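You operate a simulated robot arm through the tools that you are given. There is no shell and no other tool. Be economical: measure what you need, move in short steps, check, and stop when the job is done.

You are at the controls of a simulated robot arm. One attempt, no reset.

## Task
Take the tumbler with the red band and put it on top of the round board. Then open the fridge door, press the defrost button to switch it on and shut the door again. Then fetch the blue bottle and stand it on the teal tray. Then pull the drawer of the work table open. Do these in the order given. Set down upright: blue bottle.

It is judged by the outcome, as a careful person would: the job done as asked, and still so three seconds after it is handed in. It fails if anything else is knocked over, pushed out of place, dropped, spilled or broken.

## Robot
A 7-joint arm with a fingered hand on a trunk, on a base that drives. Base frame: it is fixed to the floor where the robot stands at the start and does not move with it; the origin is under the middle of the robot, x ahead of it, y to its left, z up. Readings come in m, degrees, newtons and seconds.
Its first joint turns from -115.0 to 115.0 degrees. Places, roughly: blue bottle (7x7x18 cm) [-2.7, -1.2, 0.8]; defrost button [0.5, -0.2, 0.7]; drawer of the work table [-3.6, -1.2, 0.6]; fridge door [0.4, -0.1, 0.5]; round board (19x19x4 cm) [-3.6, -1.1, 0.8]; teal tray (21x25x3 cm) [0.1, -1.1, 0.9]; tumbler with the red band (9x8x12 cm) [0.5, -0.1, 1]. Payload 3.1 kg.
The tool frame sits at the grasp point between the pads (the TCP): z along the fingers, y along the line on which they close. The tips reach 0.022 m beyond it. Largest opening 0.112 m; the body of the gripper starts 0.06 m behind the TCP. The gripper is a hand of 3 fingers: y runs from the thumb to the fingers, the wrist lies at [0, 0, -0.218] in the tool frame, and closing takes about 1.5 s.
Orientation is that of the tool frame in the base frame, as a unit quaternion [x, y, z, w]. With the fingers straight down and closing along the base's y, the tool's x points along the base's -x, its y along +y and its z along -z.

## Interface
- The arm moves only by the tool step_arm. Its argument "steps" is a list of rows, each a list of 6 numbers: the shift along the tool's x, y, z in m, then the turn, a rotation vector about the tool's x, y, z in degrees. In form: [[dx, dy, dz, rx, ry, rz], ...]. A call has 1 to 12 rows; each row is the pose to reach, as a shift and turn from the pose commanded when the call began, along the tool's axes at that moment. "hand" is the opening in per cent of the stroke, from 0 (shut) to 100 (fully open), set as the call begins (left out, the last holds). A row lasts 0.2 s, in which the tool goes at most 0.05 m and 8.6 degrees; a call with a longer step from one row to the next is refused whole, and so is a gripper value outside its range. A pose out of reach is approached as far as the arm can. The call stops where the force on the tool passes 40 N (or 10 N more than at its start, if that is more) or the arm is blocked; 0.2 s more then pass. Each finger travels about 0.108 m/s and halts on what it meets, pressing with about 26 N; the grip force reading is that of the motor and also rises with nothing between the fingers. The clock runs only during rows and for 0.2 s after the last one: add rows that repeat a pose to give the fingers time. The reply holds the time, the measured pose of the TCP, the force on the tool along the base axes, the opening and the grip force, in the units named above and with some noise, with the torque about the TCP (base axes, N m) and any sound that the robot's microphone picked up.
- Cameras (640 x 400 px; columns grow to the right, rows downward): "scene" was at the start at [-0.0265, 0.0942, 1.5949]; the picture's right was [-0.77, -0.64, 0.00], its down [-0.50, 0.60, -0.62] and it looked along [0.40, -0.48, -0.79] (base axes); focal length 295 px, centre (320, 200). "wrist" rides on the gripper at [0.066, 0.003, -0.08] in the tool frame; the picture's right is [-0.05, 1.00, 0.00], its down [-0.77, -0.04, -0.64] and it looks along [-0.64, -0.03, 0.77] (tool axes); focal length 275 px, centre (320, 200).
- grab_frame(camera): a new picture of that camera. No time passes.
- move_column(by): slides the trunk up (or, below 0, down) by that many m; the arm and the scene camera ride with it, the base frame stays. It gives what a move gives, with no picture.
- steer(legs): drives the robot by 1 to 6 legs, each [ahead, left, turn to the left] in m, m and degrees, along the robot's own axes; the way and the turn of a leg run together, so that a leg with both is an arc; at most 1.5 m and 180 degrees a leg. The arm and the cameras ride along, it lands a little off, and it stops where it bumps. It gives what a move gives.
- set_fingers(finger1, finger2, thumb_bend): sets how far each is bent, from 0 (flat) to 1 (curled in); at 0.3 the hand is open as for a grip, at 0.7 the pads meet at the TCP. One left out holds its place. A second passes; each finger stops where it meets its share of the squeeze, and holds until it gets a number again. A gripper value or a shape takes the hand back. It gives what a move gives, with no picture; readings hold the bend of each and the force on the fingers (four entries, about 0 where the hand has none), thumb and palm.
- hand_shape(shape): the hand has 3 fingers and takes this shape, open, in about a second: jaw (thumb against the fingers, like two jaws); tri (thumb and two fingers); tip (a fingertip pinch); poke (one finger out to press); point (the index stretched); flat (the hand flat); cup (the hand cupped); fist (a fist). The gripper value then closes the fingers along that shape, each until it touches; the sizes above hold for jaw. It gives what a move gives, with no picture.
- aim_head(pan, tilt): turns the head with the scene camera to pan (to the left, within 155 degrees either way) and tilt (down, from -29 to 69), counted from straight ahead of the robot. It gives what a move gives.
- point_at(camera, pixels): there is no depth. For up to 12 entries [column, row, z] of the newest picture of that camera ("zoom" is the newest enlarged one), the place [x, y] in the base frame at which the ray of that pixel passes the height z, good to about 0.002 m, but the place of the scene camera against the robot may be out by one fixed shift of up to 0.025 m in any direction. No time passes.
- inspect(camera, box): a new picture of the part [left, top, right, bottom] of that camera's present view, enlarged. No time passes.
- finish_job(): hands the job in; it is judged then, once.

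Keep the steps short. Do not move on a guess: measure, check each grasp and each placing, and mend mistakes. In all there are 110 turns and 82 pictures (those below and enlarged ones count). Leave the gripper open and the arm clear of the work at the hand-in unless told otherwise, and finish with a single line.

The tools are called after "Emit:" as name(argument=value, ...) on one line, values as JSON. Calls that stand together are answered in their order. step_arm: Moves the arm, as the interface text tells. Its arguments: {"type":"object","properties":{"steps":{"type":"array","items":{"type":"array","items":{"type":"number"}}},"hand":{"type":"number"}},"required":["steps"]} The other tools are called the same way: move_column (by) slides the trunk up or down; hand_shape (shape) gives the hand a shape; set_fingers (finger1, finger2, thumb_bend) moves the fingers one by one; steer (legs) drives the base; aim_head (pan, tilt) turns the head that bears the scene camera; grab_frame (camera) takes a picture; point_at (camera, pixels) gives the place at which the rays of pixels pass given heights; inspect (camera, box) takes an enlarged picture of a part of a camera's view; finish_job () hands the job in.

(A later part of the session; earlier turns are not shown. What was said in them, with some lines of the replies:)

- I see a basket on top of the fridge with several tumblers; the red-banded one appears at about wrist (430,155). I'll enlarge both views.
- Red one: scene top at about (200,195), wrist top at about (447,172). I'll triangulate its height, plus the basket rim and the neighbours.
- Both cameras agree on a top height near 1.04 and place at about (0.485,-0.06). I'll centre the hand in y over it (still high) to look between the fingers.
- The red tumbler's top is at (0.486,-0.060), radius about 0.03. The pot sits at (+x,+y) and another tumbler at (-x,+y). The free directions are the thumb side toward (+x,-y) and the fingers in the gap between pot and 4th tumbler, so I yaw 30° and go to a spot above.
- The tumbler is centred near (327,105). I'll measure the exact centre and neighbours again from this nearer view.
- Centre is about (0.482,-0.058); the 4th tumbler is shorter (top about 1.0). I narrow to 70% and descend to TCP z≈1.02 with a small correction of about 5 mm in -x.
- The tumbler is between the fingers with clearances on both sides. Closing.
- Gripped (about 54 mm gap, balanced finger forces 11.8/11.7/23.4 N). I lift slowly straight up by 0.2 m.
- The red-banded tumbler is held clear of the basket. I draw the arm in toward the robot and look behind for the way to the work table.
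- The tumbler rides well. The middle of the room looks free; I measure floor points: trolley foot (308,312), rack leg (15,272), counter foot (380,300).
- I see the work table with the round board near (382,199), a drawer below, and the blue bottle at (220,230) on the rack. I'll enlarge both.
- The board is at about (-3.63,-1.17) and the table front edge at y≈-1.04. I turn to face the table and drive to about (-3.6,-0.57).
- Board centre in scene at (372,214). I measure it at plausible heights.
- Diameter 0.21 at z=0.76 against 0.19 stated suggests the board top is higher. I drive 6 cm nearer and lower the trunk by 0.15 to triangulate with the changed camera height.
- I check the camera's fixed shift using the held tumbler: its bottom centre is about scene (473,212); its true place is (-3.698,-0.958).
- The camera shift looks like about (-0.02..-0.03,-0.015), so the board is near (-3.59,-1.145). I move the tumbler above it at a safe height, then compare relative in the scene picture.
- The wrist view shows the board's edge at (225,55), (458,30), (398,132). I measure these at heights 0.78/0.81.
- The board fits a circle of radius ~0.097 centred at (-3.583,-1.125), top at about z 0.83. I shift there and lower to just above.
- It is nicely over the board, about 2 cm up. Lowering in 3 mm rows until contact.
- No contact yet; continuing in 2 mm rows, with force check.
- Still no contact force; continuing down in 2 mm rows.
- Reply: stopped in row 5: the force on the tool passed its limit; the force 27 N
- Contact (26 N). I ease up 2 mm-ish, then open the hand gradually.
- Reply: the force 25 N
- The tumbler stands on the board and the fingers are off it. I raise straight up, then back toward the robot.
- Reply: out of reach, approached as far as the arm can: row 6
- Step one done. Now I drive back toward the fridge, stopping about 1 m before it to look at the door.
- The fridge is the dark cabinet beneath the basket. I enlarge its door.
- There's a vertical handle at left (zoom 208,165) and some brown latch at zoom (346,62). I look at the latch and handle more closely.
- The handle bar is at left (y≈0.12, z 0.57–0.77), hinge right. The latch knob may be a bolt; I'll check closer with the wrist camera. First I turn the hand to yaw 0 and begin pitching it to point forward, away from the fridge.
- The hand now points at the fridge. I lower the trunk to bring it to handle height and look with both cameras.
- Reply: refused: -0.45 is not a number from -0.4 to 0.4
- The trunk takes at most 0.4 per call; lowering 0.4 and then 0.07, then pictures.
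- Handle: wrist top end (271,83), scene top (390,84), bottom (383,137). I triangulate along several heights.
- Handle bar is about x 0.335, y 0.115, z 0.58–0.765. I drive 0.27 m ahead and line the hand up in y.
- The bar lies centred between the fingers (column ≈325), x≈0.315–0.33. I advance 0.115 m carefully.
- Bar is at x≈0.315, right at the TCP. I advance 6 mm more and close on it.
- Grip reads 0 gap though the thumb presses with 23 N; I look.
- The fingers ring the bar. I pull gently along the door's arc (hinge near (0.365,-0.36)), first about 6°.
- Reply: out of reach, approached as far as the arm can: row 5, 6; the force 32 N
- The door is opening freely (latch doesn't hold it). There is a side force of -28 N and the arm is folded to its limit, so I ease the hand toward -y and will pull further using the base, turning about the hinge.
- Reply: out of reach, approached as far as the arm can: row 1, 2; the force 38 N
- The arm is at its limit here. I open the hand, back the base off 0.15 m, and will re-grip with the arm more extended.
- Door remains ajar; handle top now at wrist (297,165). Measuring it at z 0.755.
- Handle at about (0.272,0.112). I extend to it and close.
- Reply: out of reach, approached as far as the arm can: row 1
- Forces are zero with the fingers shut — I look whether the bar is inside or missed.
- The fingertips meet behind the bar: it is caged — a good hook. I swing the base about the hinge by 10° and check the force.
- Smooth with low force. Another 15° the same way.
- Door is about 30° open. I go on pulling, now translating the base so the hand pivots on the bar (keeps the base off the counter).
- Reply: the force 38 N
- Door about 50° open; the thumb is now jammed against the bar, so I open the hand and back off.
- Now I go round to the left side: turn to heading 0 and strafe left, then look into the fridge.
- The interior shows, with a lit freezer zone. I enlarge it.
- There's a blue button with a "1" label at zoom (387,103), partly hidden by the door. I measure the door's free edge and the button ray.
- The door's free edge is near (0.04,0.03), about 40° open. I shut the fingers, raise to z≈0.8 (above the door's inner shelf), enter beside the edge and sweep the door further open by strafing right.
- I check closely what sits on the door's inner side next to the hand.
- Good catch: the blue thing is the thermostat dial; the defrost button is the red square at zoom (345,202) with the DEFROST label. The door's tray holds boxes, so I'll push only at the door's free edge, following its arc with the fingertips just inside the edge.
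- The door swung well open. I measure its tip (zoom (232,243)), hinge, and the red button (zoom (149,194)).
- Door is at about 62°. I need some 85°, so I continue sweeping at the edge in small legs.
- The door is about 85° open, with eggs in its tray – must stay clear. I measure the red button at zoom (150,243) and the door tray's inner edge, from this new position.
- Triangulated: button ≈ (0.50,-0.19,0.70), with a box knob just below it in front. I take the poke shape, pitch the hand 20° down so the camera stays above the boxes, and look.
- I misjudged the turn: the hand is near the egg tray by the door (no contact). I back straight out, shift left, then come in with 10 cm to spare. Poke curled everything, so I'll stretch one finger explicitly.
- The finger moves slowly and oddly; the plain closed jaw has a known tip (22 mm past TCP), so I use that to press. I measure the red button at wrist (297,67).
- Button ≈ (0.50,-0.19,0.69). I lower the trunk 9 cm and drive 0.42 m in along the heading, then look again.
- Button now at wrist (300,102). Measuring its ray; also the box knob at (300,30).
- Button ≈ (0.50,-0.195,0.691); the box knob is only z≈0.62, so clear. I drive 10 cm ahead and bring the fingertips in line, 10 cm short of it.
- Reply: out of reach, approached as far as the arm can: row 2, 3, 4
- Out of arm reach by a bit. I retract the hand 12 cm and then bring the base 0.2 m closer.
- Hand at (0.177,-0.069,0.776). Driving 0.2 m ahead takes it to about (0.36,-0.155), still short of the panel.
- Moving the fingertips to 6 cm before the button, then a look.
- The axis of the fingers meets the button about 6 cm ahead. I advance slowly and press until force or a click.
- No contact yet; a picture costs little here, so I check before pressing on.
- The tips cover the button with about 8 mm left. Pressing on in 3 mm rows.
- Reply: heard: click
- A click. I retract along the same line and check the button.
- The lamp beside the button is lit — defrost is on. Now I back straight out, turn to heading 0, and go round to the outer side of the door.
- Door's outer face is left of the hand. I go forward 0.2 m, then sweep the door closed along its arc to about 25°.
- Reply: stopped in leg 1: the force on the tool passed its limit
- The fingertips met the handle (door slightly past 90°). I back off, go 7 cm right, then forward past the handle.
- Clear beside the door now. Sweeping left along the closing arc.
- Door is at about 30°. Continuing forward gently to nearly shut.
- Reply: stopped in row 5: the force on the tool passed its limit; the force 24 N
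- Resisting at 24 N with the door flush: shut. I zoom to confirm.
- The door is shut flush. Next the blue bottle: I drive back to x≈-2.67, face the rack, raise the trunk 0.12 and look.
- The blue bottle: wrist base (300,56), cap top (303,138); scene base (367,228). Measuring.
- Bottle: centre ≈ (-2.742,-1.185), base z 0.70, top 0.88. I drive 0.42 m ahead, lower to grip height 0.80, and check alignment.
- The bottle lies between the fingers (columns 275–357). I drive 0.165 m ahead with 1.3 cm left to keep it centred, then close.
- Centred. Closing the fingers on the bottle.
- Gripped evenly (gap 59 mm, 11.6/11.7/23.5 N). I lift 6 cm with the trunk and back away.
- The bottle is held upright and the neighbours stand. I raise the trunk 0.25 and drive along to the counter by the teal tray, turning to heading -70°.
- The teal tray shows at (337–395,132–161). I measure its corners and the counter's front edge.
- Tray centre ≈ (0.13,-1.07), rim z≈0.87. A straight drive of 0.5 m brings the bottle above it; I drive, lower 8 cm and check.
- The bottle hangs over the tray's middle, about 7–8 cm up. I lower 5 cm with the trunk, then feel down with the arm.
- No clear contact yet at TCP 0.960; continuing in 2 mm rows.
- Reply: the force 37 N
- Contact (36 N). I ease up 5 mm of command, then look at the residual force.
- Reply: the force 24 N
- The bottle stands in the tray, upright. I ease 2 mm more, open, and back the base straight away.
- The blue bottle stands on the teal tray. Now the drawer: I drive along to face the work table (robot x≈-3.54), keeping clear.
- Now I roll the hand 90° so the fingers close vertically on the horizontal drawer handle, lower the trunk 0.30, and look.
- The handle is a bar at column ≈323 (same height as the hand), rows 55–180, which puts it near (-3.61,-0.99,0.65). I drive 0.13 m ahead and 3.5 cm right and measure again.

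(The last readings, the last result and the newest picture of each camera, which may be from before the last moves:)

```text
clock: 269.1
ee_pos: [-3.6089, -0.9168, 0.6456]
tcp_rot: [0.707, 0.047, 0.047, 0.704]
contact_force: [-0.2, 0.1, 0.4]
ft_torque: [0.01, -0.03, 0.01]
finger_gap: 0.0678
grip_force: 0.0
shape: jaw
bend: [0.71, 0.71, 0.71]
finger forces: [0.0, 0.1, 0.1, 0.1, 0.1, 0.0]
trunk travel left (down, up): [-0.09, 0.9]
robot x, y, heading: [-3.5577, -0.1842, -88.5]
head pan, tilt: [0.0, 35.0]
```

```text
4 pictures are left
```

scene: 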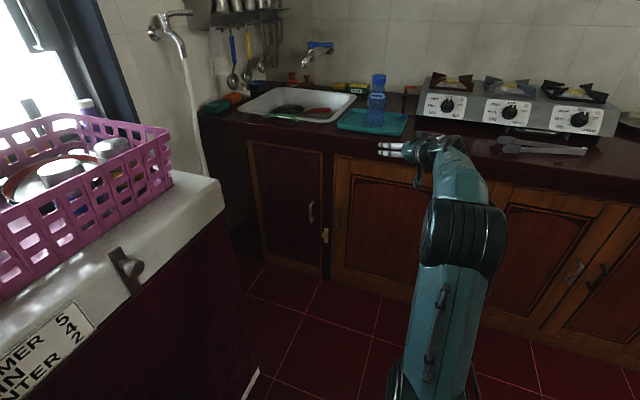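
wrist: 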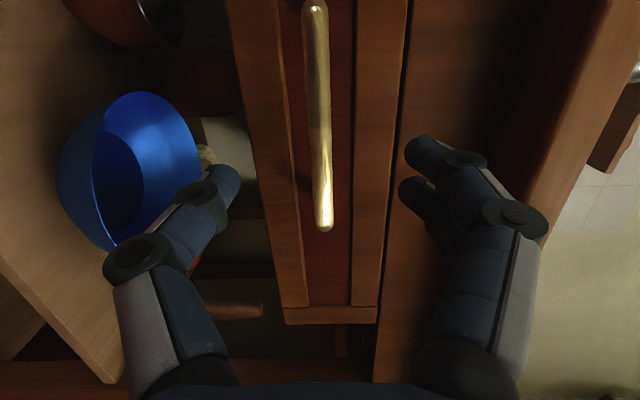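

The bar is at y≈-0.970, x from -3.665 to -3.546, right in the middle between the fingers. I advance 5.6 cm and close.

Emit:
step_arm(steps=[[0, 0, 0.02, 0, 0, 0], [0, 0, 0.038, 0, 0, 0], [0, 0, 0.05, 0, 0, 0], [0, 0, 0.057, 0, 0, 0], [0, 0, 0.057, 0, 0, 0]])

Emit:
step_arm(hand=0, steps=[[0, 0, 0, 0, 0, 0], [0, 0, 0, 0, 0, 0], [0, 0, 0, 0, 0, 0], [0, 0, 0, 0, 0, 0], [0, 0, 0, 0, 0, 0], [0, 0, 0, 0, 0, 0]])

```text
clock: 270.3
ee_pos: [-3.6002, -0.9738, 0.646]
tcp_rot: [0.708, 0.046, 0.046, 0.703]
contact_force: [-0.4, -0.4, -0.4]
ft_torque: [-0.01, -0.02, 0.01]
finger_gap: 0.0677
grip_force: 0.0
shape: jaw
bend: [0.71, 0.71, 0.71]
finger forces: [0.0, 0.0, 0.0, 0.0, 0.0, 0.0]
trunk travel left (down, up): [-0.09, 0.9]
robot x, y, heading: [-3.5597, -0.1802, -88.3]
head pan, tilt: [0.0, 35.0]
```

```text
clock: 271.7
ee_pos: [-3.5996, -0.9739, 0.6456]
tcp_rot: [0.709, 0.046, 0.046, 0.702]
contact_force: [1.1, -3.6, -4.9]
ft_torque: [0.01, 0.04, -0.03]
finger_gap: 0.0
grip_force: 25.9
shape: jaw
bend: [0.69, 0.65, 0.74]
finger forces: [0.1, 3.1, 0.0, 0.0, 23.2, 0.0]
trunk travel left (down, up): [-0.09, 0.9]
robot x, y, heading: [-3.5593, -0.1788, -88.2]
head pan, tilt: [0.0, 35.0]
```

Caged/gripped as with the fridge handle. I pull by backing the base 0.1 m and check.

Emit:
steer(legs=[[-0.1, 0.003, 0]])

Emit:
grab_frame(camera="wrist")

```text
clock: 272.8
ee_pos: [-3.5987, -0.8743, 0.645]
tcp_rot: [0.708, 0.046, 0.046, 0.703]
contact_force: [-0.2, -1.4, -6.2]
ft_torque: [-0.01, 0.01, 0.0]
finger_gap: 0.0
grip_force: 25.6
shape: jaw
bend: [0.7, 0.66, 0.75]
finger forces: [1.3, 2.3, 0.0, 0.0, 7.6, 0.0]
trunk travel left (down, up): [-0.09, 0.9]
robot x, y, heading: [-3.5559, -0.0832, -88.4]
head pan, tilt: [0.0, 35.0]
```

```text
3 pictures are left
```

wrist: 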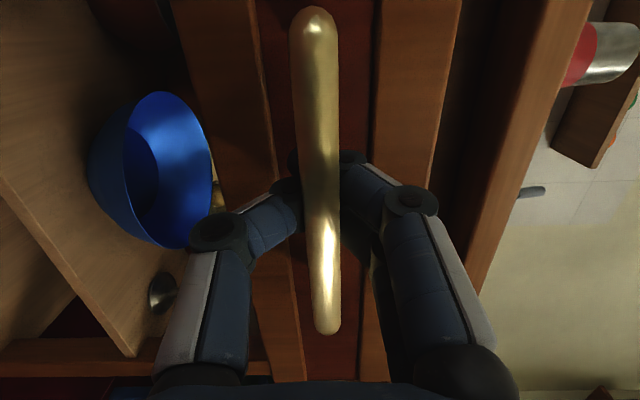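

The drawer follows. I pull another 0.1 m and read the force.

Emit:
steer(legs=[[-0.1, 0.003, 0]])

```text
clock: 274.0
ee_pos: [-3.5987, -0.7744, 0.6452]
tcp_rot: [0.709, 0.046, 0.046, 0.703]
contact_force: [-0.1, -1.9, -4.1]
ft_torque: [-0.03, -0.03, 0.0]
finger_gap: 0.0002
grip_force: 26.5
shape: jaw
bend: [0.7, 0.67, 0.75]
finger forces: [0.2, 1.0, 0.0, 0.0, 4.3, 0.0]
trunk travel left (down, up): [-0.09, 0.9]
robot x, y, heading: [-3.556, 0.018, -88.3]
head pan, tilt: [0.0, 35.0]
```

Emit:
steer(legs=[[-0.05, 0.0015, 0]])

Emit:
grab_frame(camera="scene")

```text
clock: 274.9
ee_pos: [-3.6006, -0.7238, 0.6462]
tcp_rot: [0.708, 0.047, 0.048, 0.703]
contact_force: [0.0, 0.4, -0.4]
ft_torque: [-0.02, 0.0, -0.03]
finger_gap: 0.0
grip_force: 25.8
shape: jaw
bend: [0.71, 0.69, 0.75]
finger forces: [0.0, 0.0, 0.0, 0.0, 0.3, 0.1]
trunk travel left (down, up): [-0.09, 0.9]
robot x, y, heading: [-3.5595, 0.0714, -88.3]
head pan, tilt: [0.0, 35.0]
```

```text
2 pictures are left
```

scene: 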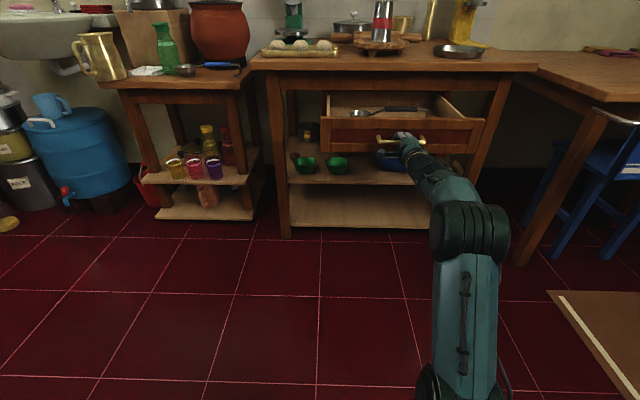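

The drawer is well open (contents visible). I open the hand and back off straight.

Emit:
step_arm(hand=75, steps=[[0, 0, 0, 0, 0, 0], [0, 0, 0, 0, 0, 0], [0, 0, 0, 0, 0, 0], [0, 0, 0, 0, 0, 0], [0, 0, 0, 0, 0, 0], [0, 0, 0, 0, 0, 0]])

Emit:
steer(legs=[[-0.3, 0, 0]])

Emit:
grab_frame(camera="scene")

```text
clock: 276.3
ee_pos: [-3.5999, -0.723, 0.6453]
tcp_rot: [0.708, 0.047, 0.046, 0.703]
contact_force: [-0.6, -0.1, -0.3]
ft_torque: [-0.01, 0.01, 0.0]
finger_gap: 0.0838
grip_force: 0.2
shape: jaw
bend: [0.64, 0.64, 0.6]
finger forces: [0.0, 0.1, 0.0, 0.0, 0.0, 0.1]
trunk travel left (down, up): [-0.09, 0.9]
robot x, y, heading: [-3.5596, 0.0649, -88.1]
head pan, tilt: [0.0, 35.0]
```

```text
clock: 278.3
ee_pos: [-3.6042, -0.4261, 0.6464]
tcp_rot: [0.708, 0.048, 0.048, 0.703]
contact_force: [1.1, -0.7, -0.1]
ft_torque: [0.02, 0.03, 0.01]
finger_gap: 0.0839
grip_force: 0.1
shape: jaw
bend: [0.64, 0.64, 0.6]
finger forces: [0.0, 0.0, 0.0, 0.1, 0.0, 0.0]
trunk travel left (down, up): [-0.09, 0.9]
robot x, y, heading: [-3.5678, 0.3675, -88.2]
head pan, tilt: [0.0, 35.0]
```

```text
1 pictures are left
```

scene: 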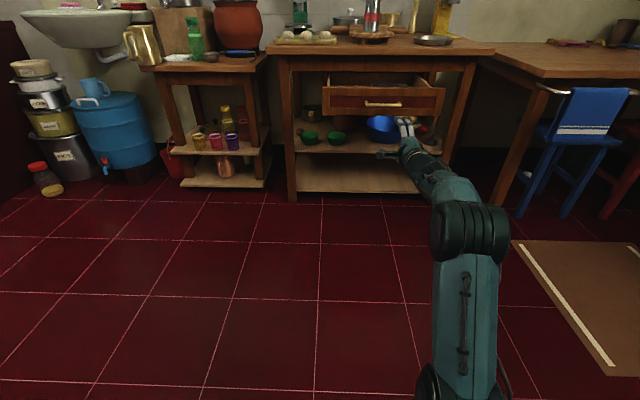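

I check how far the drawer is open: handle at (383,104), z≈0.65 (closed y was -0.97).

Emit:
point_at(camera="scene", pixels=[[383, 104, 0.65], [383, 90, 0.7], [385, 57, 0.75]])

```text
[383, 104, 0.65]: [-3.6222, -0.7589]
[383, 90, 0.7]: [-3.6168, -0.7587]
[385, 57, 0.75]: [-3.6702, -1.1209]
```

The drawer is open about 0.22 m, the hand is open and clear. The tumbler, bottle, defrost lamp and fridge door are all checked, so I hand in.

Emit:
finish_job()

```text
The job is handed in.
```

The red-banded tumbler is on the round board, the defrost is on with the fridge door shut, the blue bottle stands upright on the teal tray, and the work table drawer is open about 0.22 m.
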